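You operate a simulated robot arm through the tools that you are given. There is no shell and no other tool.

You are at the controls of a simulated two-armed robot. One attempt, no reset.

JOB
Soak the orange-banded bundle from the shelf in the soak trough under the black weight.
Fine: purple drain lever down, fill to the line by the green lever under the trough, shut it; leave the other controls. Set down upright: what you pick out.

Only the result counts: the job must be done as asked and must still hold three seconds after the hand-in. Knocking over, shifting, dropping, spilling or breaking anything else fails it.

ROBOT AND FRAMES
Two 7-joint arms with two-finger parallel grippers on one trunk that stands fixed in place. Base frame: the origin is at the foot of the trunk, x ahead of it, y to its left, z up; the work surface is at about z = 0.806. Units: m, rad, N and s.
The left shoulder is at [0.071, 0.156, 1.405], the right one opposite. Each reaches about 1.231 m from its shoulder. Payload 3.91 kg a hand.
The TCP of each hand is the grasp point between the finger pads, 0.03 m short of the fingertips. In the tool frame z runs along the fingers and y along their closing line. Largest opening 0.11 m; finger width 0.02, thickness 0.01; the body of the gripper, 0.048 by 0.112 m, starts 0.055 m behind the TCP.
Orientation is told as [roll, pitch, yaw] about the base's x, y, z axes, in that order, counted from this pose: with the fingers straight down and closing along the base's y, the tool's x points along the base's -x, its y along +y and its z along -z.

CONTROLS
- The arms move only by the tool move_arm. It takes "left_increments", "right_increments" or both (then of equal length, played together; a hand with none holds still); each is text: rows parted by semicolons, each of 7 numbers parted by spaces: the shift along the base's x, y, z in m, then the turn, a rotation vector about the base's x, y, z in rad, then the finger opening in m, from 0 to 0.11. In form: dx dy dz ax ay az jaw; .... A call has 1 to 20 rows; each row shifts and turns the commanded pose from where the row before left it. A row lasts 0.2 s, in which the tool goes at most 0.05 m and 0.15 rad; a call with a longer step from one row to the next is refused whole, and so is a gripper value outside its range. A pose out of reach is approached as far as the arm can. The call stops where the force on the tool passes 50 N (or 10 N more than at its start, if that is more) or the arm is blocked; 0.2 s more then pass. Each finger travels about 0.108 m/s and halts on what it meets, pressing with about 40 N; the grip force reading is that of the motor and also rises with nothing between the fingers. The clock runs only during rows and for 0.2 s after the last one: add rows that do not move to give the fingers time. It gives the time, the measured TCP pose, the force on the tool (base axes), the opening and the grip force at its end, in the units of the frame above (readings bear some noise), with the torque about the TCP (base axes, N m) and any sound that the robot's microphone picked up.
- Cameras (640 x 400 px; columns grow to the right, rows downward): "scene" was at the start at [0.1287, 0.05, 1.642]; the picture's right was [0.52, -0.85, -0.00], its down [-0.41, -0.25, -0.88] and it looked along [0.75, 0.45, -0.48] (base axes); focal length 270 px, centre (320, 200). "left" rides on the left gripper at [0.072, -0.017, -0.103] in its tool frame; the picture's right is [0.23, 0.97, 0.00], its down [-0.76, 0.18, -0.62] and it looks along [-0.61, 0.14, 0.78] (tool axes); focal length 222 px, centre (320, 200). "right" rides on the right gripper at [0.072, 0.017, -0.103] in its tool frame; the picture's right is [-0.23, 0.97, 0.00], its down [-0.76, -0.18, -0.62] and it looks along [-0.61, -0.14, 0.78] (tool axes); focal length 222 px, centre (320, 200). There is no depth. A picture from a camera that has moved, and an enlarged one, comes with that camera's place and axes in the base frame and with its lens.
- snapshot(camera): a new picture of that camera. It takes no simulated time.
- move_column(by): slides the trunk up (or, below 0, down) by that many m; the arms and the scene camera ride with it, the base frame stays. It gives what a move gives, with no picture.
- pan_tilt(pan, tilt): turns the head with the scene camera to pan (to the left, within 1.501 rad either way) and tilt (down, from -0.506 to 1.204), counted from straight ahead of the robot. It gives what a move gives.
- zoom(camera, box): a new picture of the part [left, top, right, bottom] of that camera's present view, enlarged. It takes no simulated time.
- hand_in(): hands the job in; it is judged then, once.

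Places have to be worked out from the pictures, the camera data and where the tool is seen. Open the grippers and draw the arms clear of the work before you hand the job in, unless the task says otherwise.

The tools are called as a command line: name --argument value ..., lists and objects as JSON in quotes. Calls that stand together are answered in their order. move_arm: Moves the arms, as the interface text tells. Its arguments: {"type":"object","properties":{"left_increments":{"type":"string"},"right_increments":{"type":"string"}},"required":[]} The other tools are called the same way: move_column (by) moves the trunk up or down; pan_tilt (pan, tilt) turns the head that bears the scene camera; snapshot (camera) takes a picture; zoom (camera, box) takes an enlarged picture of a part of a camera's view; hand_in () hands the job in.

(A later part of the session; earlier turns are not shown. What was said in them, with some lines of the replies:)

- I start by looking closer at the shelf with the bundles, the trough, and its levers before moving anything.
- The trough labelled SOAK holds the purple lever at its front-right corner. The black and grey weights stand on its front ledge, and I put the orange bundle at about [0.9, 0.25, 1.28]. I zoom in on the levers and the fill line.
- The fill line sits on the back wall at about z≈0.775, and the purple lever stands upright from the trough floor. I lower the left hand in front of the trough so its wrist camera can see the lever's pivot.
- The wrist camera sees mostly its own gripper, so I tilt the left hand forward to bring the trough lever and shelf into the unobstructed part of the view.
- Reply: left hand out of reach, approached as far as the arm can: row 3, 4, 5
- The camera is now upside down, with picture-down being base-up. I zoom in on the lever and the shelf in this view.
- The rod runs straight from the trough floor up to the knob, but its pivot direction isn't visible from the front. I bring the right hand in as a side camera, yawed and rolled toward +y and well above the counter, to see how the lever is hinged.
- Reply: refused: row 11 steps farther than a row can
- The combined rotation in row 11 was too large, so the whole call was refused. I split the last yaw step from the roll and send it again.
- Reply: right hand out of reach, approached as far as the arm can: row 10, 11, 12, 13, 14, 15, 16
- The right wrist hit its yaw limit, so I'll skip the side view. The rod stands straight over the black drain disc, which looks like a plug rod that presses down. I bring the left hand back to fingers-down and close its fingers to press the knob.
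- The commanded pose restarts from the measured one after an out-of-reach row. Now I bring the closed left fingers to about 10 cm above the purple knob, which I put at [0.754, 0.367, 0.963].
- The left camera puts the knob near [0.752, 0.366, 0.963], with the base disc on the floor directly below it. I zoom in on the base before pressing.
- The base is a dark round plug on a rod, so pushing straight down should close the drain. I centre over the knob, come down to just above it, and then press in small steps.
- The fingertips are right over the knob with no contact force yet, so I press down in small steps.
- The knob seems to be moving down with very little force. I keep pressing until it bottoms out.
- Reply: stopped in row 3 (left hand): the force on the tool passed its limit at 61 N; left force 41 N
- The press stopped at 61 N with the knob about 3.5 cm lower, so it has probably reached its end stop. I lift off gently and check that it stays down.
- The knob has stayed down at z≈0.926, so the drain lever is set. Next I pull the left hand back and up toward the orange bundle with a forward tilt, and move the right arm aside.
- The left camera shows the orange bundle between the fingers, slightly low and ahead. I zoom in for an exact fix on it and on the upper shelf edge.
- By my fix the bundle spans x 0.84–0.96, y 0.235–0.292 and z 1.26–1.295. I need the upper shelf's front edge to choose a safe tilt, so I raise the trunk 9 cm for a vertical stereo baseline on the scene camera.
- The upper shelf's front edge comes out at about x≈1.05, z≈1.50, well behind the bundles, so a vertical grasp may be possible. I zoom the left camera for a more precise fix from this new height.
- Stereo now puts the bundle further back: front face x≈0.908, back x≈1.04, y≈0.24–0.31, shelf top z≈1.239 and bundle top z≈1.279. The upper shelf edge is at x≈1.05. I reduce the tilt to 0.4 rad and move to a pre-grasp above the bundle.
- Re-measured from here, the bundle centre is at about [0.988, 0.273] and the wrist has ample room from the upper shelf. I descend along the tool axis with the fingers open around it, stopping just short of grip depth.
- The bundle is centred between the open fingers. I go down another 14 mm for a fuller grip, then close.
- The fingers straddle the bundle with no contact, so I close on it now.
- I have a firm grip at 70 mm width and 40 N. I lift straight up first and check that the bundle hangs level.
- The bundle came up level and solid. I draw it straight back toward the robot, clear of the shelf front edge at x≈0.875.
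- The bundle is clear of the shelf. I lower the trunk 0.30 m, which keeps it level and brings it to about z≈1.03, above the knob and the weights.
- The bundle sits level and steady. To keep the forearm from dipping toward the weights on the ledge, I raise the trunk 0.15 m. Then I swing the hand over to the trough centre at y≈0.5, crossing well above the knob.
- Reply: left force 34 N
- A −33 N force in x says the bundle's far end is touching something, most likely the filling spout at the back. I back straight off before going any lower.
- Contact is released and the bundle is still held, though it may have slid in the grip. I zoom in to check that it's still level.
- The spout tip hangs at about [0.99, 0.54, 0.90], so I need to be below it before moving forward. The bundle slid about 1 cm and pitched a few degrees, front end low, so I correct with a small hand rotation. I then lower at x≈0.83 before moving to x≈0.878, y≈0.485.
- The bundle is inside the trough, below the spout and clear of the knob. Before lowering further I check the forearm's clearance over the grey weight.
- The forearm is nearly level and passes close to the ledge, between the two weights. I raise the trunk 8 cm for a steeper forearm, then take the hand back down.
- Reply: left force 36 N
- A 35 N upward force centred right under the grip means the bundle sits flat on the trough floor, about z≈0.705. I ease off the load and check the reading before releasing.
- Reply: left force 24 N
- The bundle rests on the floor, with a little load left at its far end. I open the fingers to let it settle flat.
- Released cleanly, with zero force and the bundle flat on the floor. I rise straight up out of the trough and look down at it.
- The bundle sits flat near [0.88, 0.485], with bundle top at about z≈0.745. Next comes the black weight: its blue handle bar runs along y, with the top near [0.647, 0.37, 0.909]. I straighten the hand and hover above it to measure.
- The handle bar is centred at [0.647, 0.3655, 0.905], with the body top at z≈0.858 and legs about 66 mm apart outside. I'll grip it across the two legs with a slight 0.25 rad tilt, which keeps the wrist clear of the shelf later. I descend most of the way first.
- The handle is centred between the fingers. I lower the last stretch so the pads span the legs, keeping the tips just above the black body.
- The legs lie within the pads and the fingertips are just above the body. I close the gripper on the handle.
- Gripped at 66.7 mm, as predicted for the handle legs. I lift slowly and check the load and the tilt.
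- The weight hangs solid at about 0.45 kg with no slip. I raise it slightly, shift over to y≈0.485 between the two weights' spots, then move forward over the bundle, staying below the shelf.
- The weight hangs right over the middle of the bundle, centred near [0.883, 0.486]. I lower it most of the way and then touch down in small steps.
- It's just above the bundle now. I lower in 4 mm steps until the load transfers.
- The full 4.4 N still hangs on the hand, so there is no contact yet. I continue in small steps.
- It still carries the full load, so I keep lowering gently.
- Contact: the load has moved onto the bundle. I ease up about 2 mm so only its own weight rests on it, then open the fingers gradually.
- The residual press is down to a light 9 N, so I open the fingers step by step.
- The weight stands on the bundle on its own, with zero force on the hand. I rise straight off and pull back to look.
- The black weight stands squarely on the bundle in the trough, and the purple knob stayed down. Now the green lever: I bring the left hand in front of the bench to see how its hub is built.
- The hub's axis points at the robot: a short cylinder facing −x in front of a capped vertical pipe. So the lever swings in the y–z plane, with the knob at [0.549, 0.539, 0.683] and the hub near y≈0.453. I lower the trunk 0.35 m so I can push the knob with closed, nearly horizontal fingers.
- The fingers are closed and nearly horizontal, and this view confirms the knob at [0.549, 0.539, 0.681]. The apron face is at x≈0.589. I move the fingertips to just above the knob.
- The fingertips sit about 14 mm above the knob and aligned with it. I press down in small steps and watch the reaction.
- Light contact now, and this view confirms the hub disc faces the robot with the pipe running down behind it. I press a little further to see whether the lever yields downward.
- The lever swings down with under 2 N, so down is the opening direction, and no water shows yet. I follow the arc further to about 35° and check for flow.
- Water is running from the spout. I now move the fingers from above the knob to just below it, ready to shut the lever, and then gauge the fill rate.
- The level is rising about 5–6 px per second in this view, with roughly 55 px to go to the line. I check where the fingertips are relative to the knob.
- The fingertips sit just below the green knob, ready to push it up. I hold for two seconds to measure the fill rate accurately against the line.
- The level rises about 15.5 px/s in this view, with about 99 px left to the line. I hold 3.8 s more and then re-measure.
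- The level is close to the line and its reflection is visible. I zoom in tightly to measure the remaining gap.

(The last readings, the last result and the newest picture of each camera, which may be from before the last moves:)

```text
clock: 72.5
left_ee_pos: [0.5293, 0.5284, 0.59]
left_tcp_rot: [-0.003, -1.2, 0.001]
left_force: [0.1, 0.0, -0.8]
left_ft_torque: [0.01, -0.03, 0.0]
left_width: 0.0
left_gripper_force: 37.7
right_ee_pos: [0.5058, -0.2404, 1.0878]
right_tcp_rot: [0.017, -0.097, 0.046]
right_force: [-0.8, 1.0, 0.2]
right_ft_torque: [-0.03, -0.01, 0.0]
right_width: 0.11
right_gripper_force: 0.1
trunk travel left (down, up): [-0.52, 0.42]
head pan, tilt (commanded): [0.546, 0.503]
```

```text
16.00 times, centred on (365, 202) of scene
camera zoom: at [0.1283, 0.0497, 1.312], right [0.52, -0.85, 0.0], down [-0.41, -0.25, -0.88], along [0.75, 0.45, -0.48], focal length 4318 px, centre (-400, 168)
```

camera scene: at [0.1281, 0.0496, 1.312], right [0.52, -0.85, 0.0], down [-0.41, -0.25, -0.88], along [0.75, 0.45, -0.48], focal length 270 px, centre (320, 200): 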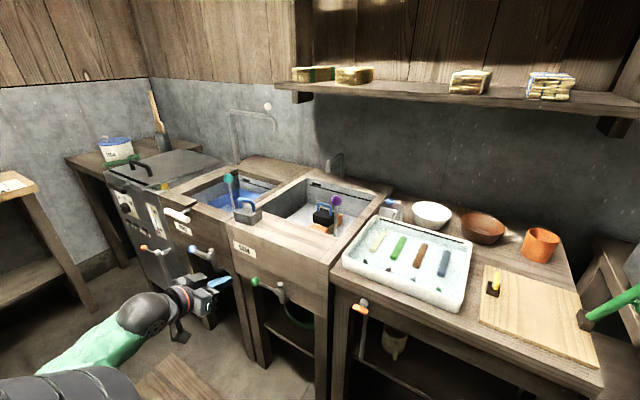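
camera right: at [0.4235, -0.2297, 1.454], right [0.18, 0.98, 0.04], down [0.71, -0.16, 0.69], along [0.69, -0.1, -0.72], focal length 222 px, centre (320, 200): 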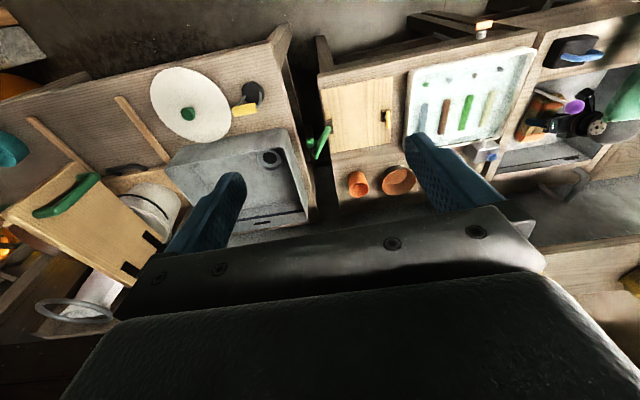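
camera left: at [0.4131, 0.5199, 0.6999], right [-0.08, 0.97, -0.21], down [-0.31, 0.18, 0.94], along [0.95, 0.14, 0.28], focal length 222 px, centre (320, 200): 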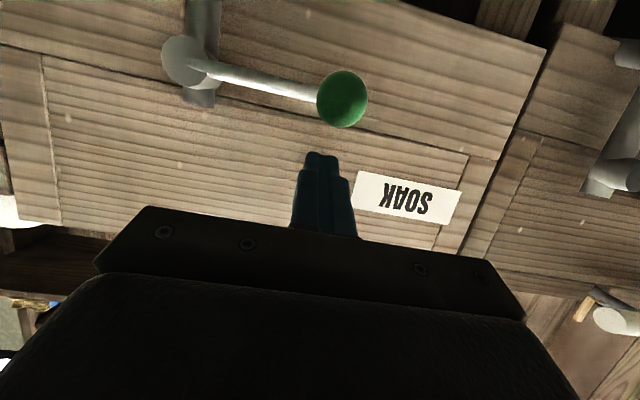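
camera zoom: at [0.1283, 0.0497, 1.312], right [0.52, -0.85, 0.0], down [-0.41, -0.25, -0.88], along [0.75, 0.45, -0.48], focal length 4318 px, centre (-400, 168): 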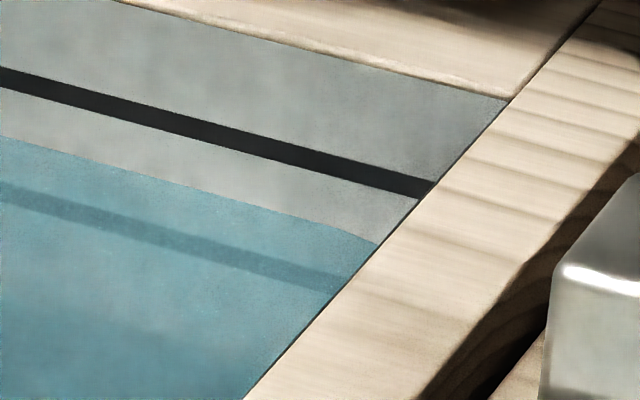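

About 17–22 mm remain at roughly 10 mm/s. I use the next 0.8 s to bring the fingertips right up under the knob without touching it, then re-measure.

move_arm --left_increments "0 0 0.01 0 0 0 0; 0 0 0.008 0 0 0 0; 0 0 0 0 0 0 0"

zoom --camera "scene" --box '[308, 176, 338, 200]'

zoom --camera "scene" --box '[230, 260, 310, 320]'

```text
clock: 73.3
left_ee_pos: [0.5307, 0.5289, 0.6062]
left_tcp_rot: [-0.004, -1.201, 0.003]
left_force: [-0.2, 0.1, 0.8]
left_ft_torque: [0.0, -0.01, 0.02]
left_width: 0.0
left_gripper_force: 37.1
right_ee_pos: [0.5057, -0.2405, 1.0883]
right_tcp_rot: [0.018, -0.097, 0.044]
right_force: [-1.2, 0.2, 0.5]
right_ft_torque: [0.0, 0.03, 0.0]
right_width: 0.1099
right_gripper_force: 0.2
trunk travel left (down, up): [-0.52, 0.42]
head pan, tilt (commanded): [0.546, 0.503]
```

```text
16.00 times, centred on (323, 188) of scene
camera zoom: at [0.1283, 0.0497, 1.312], right [0.52, -0.85, 0.0], down [-0.41, -0.25, -0.88], along [0.75, 0.45, -0.48], focal length 4318 px, centre (272, 392)
```

zoom: 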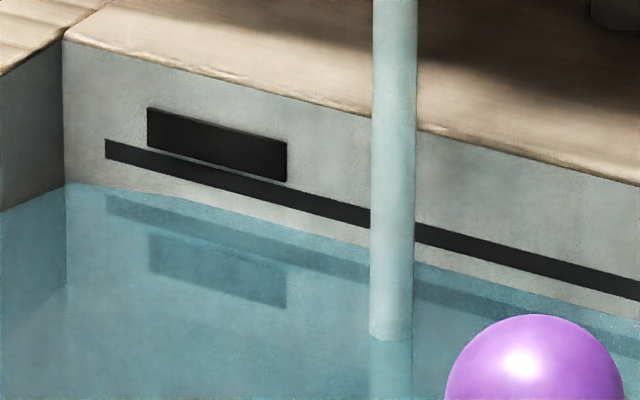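

```text
6.67 times, centred on (270, 290) of scene
camera zoom: at [0.1283, 0.0497, 1.312], right [0.52, -0.85, 0.0], down [-0.41, -0.25, -0.88], along [0.75, 0.45, -0.48], focal length 1799 px, centre (653, -400)
```

zoom: 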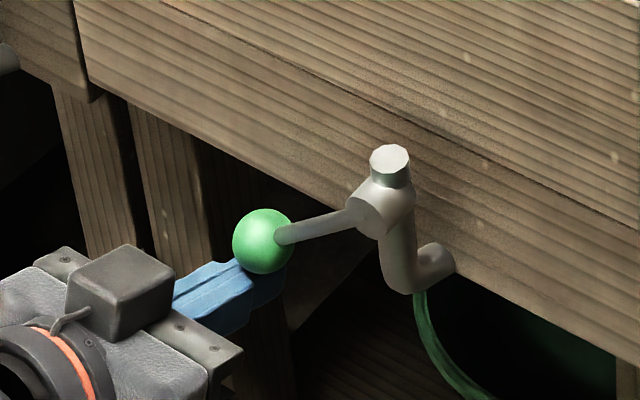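

The flow continues at about 9–10 mm/s and the fingertips are right under the knob. Edge and reflection readings differ a bit near the corner, so I check a clean stretch of the line on the right before closing.

zoom --camera "scene" --box '[355, 192, 379, 210]'

zoom --camera "scene" --box '[310, 178, 326, 190]'

```text
16.00 times, centred on (367, 201) of scene
camera zoom: at [0.1283, 0.0497, 1.312], right [0.52, -0.85, 0.0], down [-0.41, -0.25, -0.88], along [0.75, 0.45, -0.48], focal length 4318 px, centre (-432, 184)
```

zoom: 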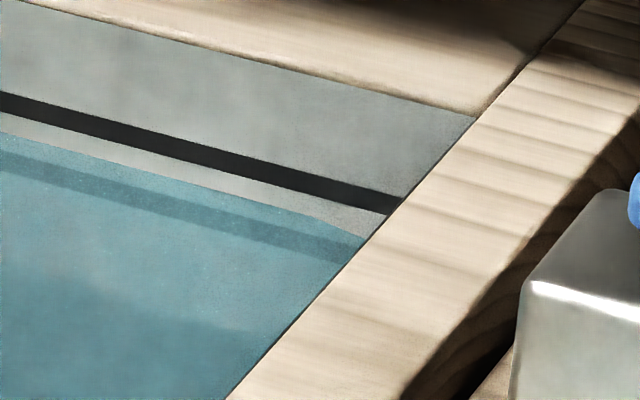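

```text
16.00 times, centred on (318, 184) of scene
camera zoom: at [0.1283, 0.0497, 1.312], right [0.52, -0.85, 0.0], down [-0.41, -0.25, -0.88], along [0.75, 0.45, -0.48], focal length 4318 px, centre (352, 456)
```

zoom: 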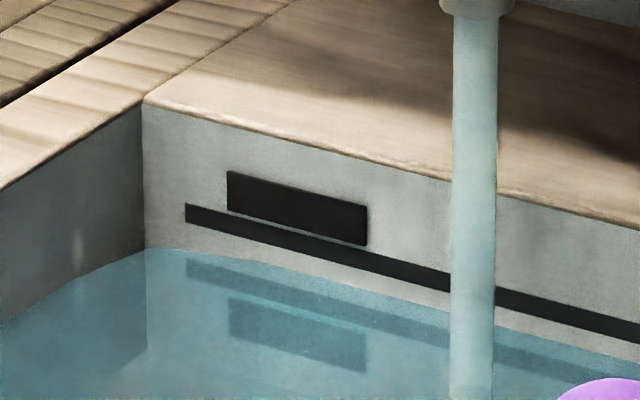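

The true gap is about 9 mm, from reflection symmetry on the clean stretch. I let it run 0.2 s more while starting to push the lever up, stop at a small angle to throttle the flow, and then check.

move_arm --left_increments "0 0 0.002 0 0 0 0; 0 0.001 0.011 0 0 0 0; 0 0.002 0.012 0 0 0 0; 0 0.002 0.011 0 0 0 0"

zoom --camera "scene" --box '[355, 192, 379, 210]'

zoom --camera "scene" --box '[308, 170, 338, 194]'

zoom --camera "scene" --box '[230, 260, 310, 320]'

```text
clock: 74.3
left_ee_pos: [0.5314, 0.5316, 0.644]
left_tcp_rot: [-0.002, -1.201, 0.002]
left_force: [-0.2, -0.1, 0.2]
left_ft_torque: [0.02, -0.03, 0.04]
left_width: 0.0001
left_gripper_force: 38.2
right_ee_pos: [0.5051, -0.2409, 1.0885]
right_tcp_rot: [0.017, -0.098, 0.045]
right_force: [-0.2, -0.1, 1.0]
right_ft_torque: [0.02, -0.02, 0.01]
right_width: 0.1098
right_gripper_force: 0.1
trunk travel left (down, up): [-0.52, 0.42]
head pan, tilt (commanded): [0.546, 0.503]
```

```text
16.00 times, centred on (367, 201) of scene
camera zoom: at [0.1283, 0.0496, 1.3121], right [0.52, -0.86, 0.0], down [-0.41, -0.25, -0.88], along [0.75, 0.45, -0.48], focal length 4318 px, centre (-432, 184)
```

zoom: 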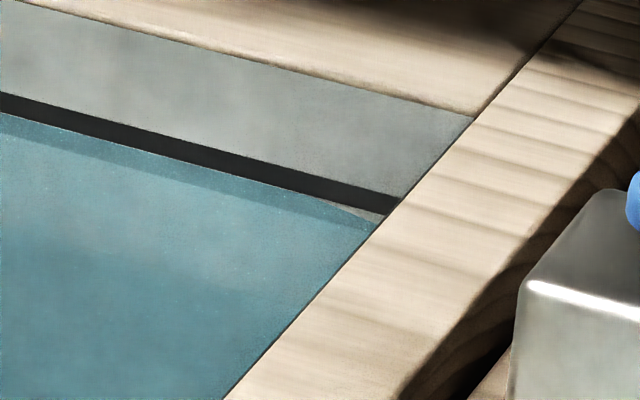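

```text
16.00 times, centred on (323, 182) of scene
camera zoom: at [0.1283, 0.0496, 1.3121], right [0.52, -0.86, 0.0], down [-0.41, -0.25, -0.88], along [0.75, 0.45, -0.48], focal length 4318 px, centre (272, 488)
```

zoom: 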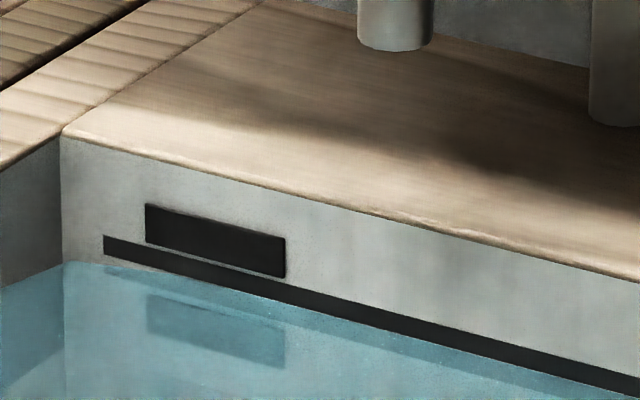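

```text
6.67 times, centred on (270, 290) of scene
camera zoom: at [0.1283, 0.0496, 1.3121], right [0.52, -0.86, 0.0], down [-0.41, -0.25, -0.88], along [0.75, 0.45, -0.48], focal length 1799 px, centre (653, -400)
```

zoom: 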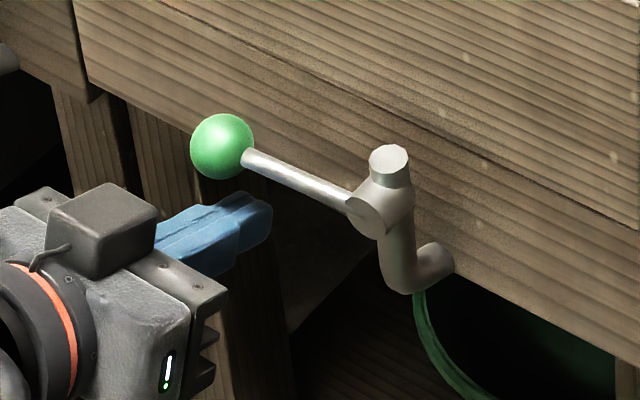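

The lever sprang back to horizontal, with the knob at z≈0.682 as at the start, and the stream has stopped. The water edge lies at the underside of the line. I let things settle briefly and inspect the level and lever closely.

move_arm --left_increments "0 0 0 0 0 0 0; 0 0 0 0 0 0 0; 0 0 0 0 0 0 0; 0 0 0 0 0 0 0"

zoom --camera "scene" --box '[340, 184, 376, 208]'

zoom --camera "scene" --box '[310, 178, 334, 194]'

zoom --camera "scene" --box '[160, 220, 320, 340]'

zoom --camera "scene" --box '[260, 140, 400, 260]'

```text
clock: 75.3
left_ee_pos: [0.5319, 0.5318, 0.6432]
left_tcp_rot: [-0.003, -1.202, 0.002]
left_force: [0.5, -0.1, 0.6]
left_ft_torque: [-0.02, -0.02, 0.0]
left_width: 0.0
left_gripper_force: 37.8
right_ee_pos: [0.5064, -0.2407, 1.0872]
right_tcp_rot: [0.017, -0.099, 0.046]
right_force: [-0.8, -0.1, 0.5]
right_ft_torque: [0.01, -0.02, 0.0]
right_width: 0.11
right_gripper_force: 0.2
trunk travel left (down, up): [-0.52, 0.42]
head pan, tilt (commanded): [0.546, 0.503]
```

```text
16.00 times, centred on (358, 196) of scene
camera zoom: at [0.1283, 0.0497, 1.312], right [0.52, -0.85, 0.0], down [-0.41, -0.25, -0.88], along [0.75, 0.45, -0.48], focal length 4318 px, centre (-288, 264)
```

zoom: 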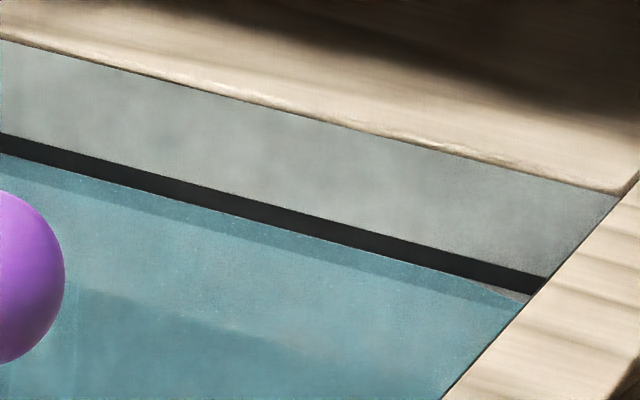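

```text
16.00 times, centred on (322, 186) of scene
camera zoom: at [0.1283, 0.0497, 1.312], right [0.52, -0.85, 0.0], down [-0.41, -0.25, -0.88], along [0.75, 0.45, -0.48], focal length 4318 px, centre (288, 424)
```

zoom: 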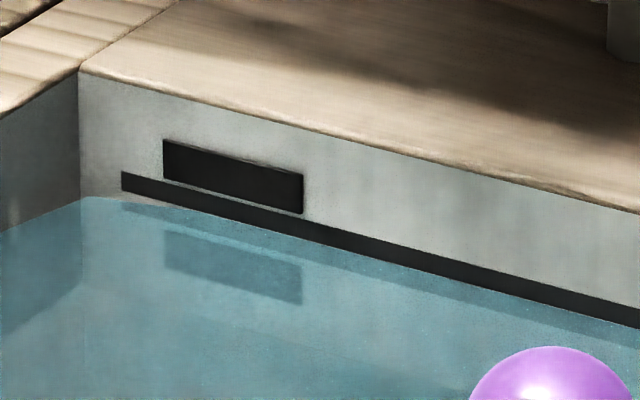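

```text
3.33 times, centred on (240, 280) of scene
camera zoom: at [0.1283, 0.0497, 1.312], right [0.52, -0.85, 0.0], down [-0.41, -0.25, -0.88], along [0.75, 0.45, -0.48], focal length 900 px, centre (587, -67)
```

zoom: 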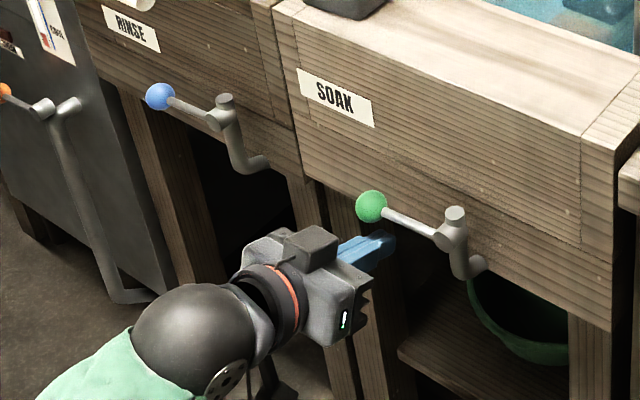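

```text
3.33 times, centred on (330, 200) of scene
camera zoom: at [0.1283, 0.0497, 1.312], right [0.52, -0.85, 0.0], down [-0.41, -0.25, -0.88], along [0.75, 0.45, -0.48], focal length 900 px, centre (287, 200)
```

zoom: 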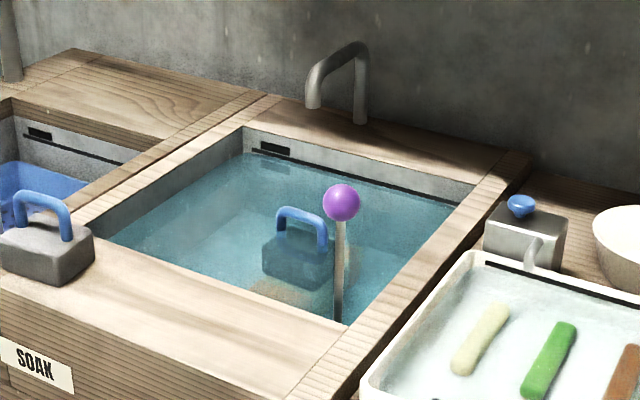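

The stream is off, the lever is back at horizontal like its neighbours, and the level sits at the fill line, about 3 mm below its centre and touching its lower edge. I nudge the knob gently upward to be sure the lever is fully on its closed stop.

move_arm --left_increments "0 0.003 0.008 0 0 0 0; 0 0.002 0.006 0 0 0 0; 0 0 0.003 0 0 0 0; 0 0 0.002 0 0 0 0"

zoom --camera "scene" --box '[230, 260, 310, 320]'

```text
clock: 76.3
left_ee_pos: [0.5316, 0.5371, 0.6595]
left_tcp_rot: [-0.003, -1.2, 0.001]
left_force: [-2.4, 1.5, -4.4]
left_ft_torque: [-0.02, 0.02, 0.03]
left_width: 0.0002
left_gripper_force: 37.9
right_ee_pos: [0.5059, -0.2411, 1.0876]
right_tcp_rot: [0.016, -0.097, 0.046]
right_force: [-0.4, -0.2, 0.1]
right_ft_torque: [-0.04, 0.01, 0.03]
right_width: 0.1099
right_gripper_force: 0.1
trunk travel left (down, up): [-0.52, 0.42]
head pan, tilt (commanded): [0.546, 0.503]
```

```text
6.67 times, centred on (270, 290) of scene
camera zoom: at [0.1284, 0.05, 1.3119], right [0.52, -0.85, 0.0], down [-0.41, -0.25, -0.88], along [0.75, 0.45, -0.48], focal length 1799 px, centre (653, -400)
```

zoom: 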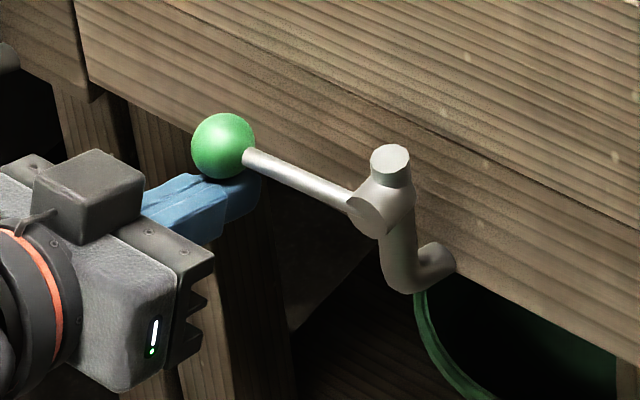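

The knob meets a firm stop (4 N reaction, no movement), so the lever is fully shut. I drop the fingers away from it and pull straight back, clear of the lever.

move_arm --left_increments "0 0 -0.012 0 0 0 0; 0 0 -0.02 0 0 0 0; -0.04 0 -0.01 0 0 0 0; -0.045 0 0 0 0 0 0; -0.03 0 0 0 0 0 0.05; 0 0 0 0 0 0 0.11"

snapshot --camera "scene"

zoom --camera "scene" --box '[310, 178, 376, 208]'

```text
clock: 77.7
left_ee_pos: [0.4163, 0.5422, 0.6236]
left_tcp_rot: [-0.002, -1.201, 0.0]
left_force: [-0.3, 0.0, -0.1]
left_ft_torque: [-0.03, 0.0, -0.01]
left_width: 0.1102
left_gripper_force: 0.0
right_ee_pos: [0.5057, -0.2402, 1.0874]
right_tcp_rot: [0.015, -0.098, 0.045]
right_force: [0.8, -0.4, -0.9]
right_ft_torque: [0.0, 0.07, 0.02]
right_width: 0.1102
right_gripper_force: 0.0
trunk travel left (down, up): [-0.52, 0.42]
head pan, tilt (commanded): [0.546, 0.503]
```

```text
taken
camera scene: at [0.1285, 0.0498, 1.312], right [0.52, -0.85, 0.0], down [-0.41, -0.25, -0.88], along [0.75, 0.45, -0.48], focal length 270 px, centre (320, 200)
```

scene: 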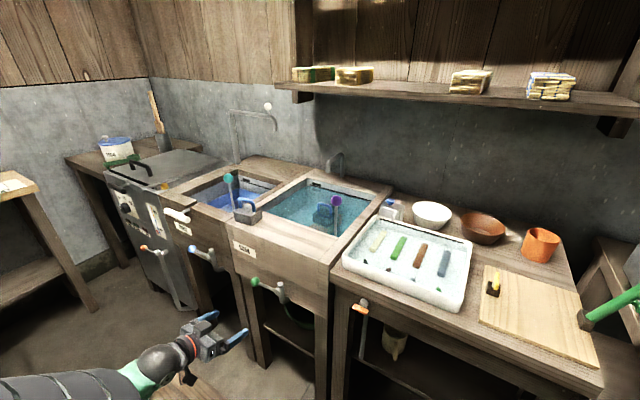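

```text
9.70 times, centred on (343, 193) of scene
camera zoom: at [0.1285, 0.0498, 1.312], right [0.52, -0.85, 0.0], down [-0.41, -0.25, -0.88], along [0.75, 0.45, -0.48], focal length 2617 px, centre (97, 268)
```

zoom: 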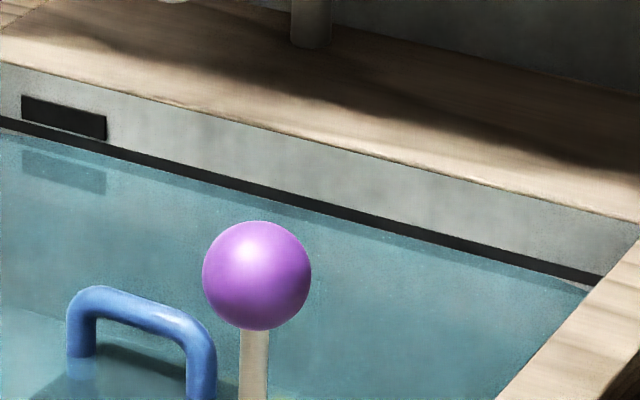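

The level is holding steady and the lever stays shut. I raise the trunk to take the left hand clear of the bench front and get a steeper final view.

move_arm --left_increments "-0.03 0 0 0 0.1 0 0.11; -0.02 0 0.02 0 0.12 0 0.11; 0 0 0.03 0 0.12 0 0.11; 0 0 0.03 0 0.12 0 0.11"

move_column --by 0.35

snapshot --camera "scene"

zoom --camera "scene" --box '[280, 220, 390, 320]'

snapshot --camera "left"

```text
clock: 78.7
left_ee_pos: [0.3645, 0.5393, 0.7021]
left_tcp_rot: [-0.002, -0.738, 0.001]
left_force: [-0.3, -0.3, -0.4]
left_ft_torque: [-0.03, -0.02, -0.02]
left_width: 0.1098
left_gripper_force: 0.0
right_ee_pos: [0.5067, -0.2413, 1.0874]
right_tcp_rot: [0.016, -0.097, 0.048]
right_force: [-0.8, 0.4, 0.3]
right_ft_torque: [0.0, 0.06, 0.03]
right_width: 0.1102
right_gripper_force: 0.1
trunk travel left (down, up): [-0.52, 0.42]
head pan, tilt (commanded): [0.546, 0.503]
```

```text
clock: 82.1
left_ee_pos: [0.3644, 0.5388, 1.0513]
left_tcp_rot: [-0.003, -0.741, -0.001]
left_force: [-0.2, 0.3, 0.7]
left_ft_torque: [0.0, 0.0, 0.03]
left_width: 0.1102
left_gripper_force: 0.0
right_ee_pos: [0.5066, -0.2395, 1.4377]
right_tcp_rot: [0.018, -0.097, 0.044]
right_force: [0.5, -0.3, -0.2]
right_ft_torque: [0.01, -0.04, -0.01]
right_width: 0.11
right_gripper_force: 0.0
trunk travel left (down, up): [-0.87, 0.07]
head pan, tilt (commanded): [0.546, 0.503]
```

```text
taken
camera scene: at [0.1283, 0.0497, 1.6619], right [0.52, -0.85, 0.0], down [-0.41, -0.25, -0.88], along [0.75, 0.45, -0.48], focal length 270 px, centre (320, 200)
```

scene: 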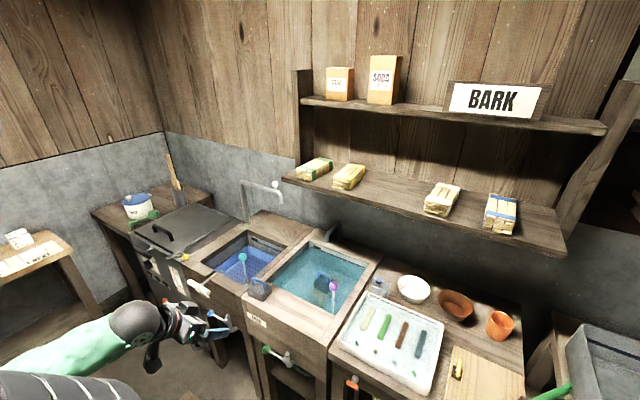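

```text
4.00 times, centred on (335, 270) of scene
camera zoom: at [0.1283, 0.0497, 1.6619], right [0.52, -0.85, 0.0], down [-0.41, -0.25, -0.88], along [0.75, 0.45, -0.48], focal length 1079 px, centre (260, -80)
```

zoom: 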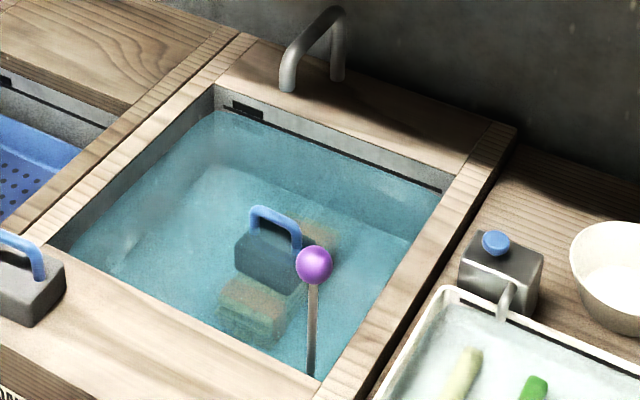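

```text
taken
camera left: at [0.2413, 0.5225, 1.0788], right [-0.17, 0.97, -0.15], down [0.14, 0.18, 0.97], along [0.98, 0.14, -0.17], focal length 222 px, centre (320, 200)
```

left: 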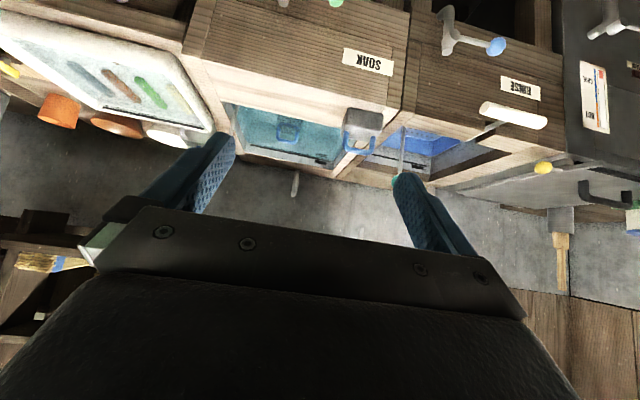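

All looks in order: bundle and black weight upright under water, other bundles and the grey weight in place. A last close look at the level and the lever before handing in.

zoom --camera "scene" --box '[325, 240, 395, 280]'

zoom --camera "scene" --box '[330, 248, 360, 268]'

zoom --camera "scene" --box '[240, 320, 320, 400]'

zoom --camera "scene" --box '[280, 140, 540, 260]'

```text
9.14 times, centred on (360, 260) of scene
camera zoom: at [0.1283, 0.0497, 1.6619], right [0.52, -0.85, 0.0], down [-0.41, -0.25, -0.88], along [0.75, 0.45, -0.48], focal length 2467 px, centre (-46, -349)
```

zoom: 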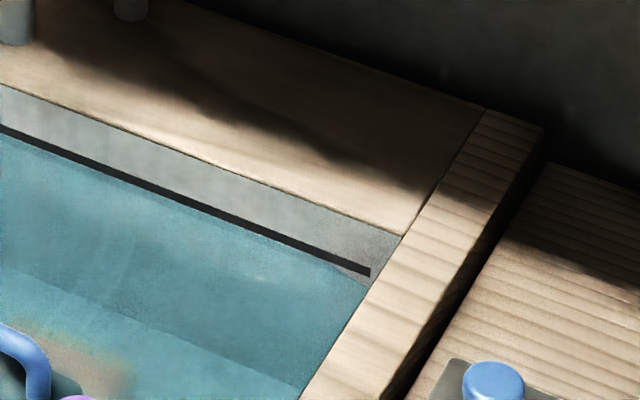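

```text
16.00 times, centred on (345, 258) of scene
camera zoom: at [0.1283, 0.0497, 1.6619], right [0.52, -0.85, 0.0], down [-0.41, -0.25, -0.88], along [0.75, 0.45, -0.48], focal length 4318 px, centre (-80, -728)
```

zoom: 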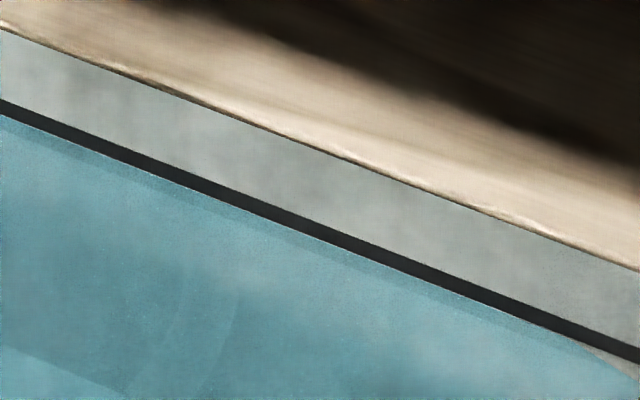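

```text
5.00 times, centred on (280, 360) of scene
camera zoom: at [0.1283, 0.0497, 1.6619], right [0.52, -0.85, 0.0], down [-0.41, -0.25, -0.88], along [0.75, 0.45, -0.48], focal length 1349 px, centre (520, -600)
```

zoom: 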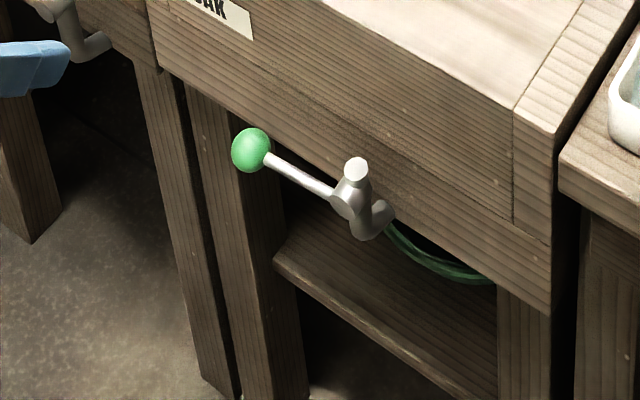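

```text
2.46 times, centred on (410, 200) of scene
camera zoom: at [0.1283, 0.0497, 1.6619], right [0.52, -0.85, 0.0], down [-0.41, -0.25, -0.88], along [0.75, 0.45, -0.48], focal length 664 px, centre (98, 200)
```

zoom: 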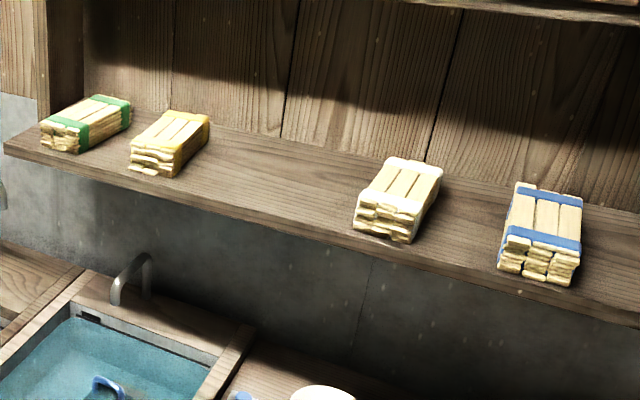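

The job is ready to hand in:
- **Water:** the level sits steadily at the fill line, touching its lower edge, and the spout is dry.
- **Levers:** the green lever is shut on its stop and the purple one is down.
- **Bundle and weight:** the orange-banded bundle lies flat under the upright black weight.
- **Everything else:** the other bundles, the grey weight and the other controls look undisturbed.

Both grippers are open and clear, so I hand in.

hand_in

```text
The job is handed in.
```

I've handed the job in. The orange-banded bundle is soaking flat on the trough floor with the black weight upright on top of it. I don't have the verdict, only what the cameras and force readings showed.

- **Drain:** I pressed the purple lever down about 3.5 cm to its stop. It stayed down, and the water level did not drop afterwards.
- **Fill level:** the water is at the line but slightly low, about 3 mm below the line's centre and touching its lower edge. I left it there because another dose risked going over.
- **Green lever:** it is shut against its closed stop, and the spout has stopped running.
- **Contact with the spout:** on the way in, the bundle's far end bumped the filling spout with about 33 N. It slid roughly 1 cm in the grip, and I saw no damage or shift.
- **Everything else:** in the last pictures the other bundles, the grey weight and the other controls looked undisturbed. Both grippers were open and clear when I handed in.
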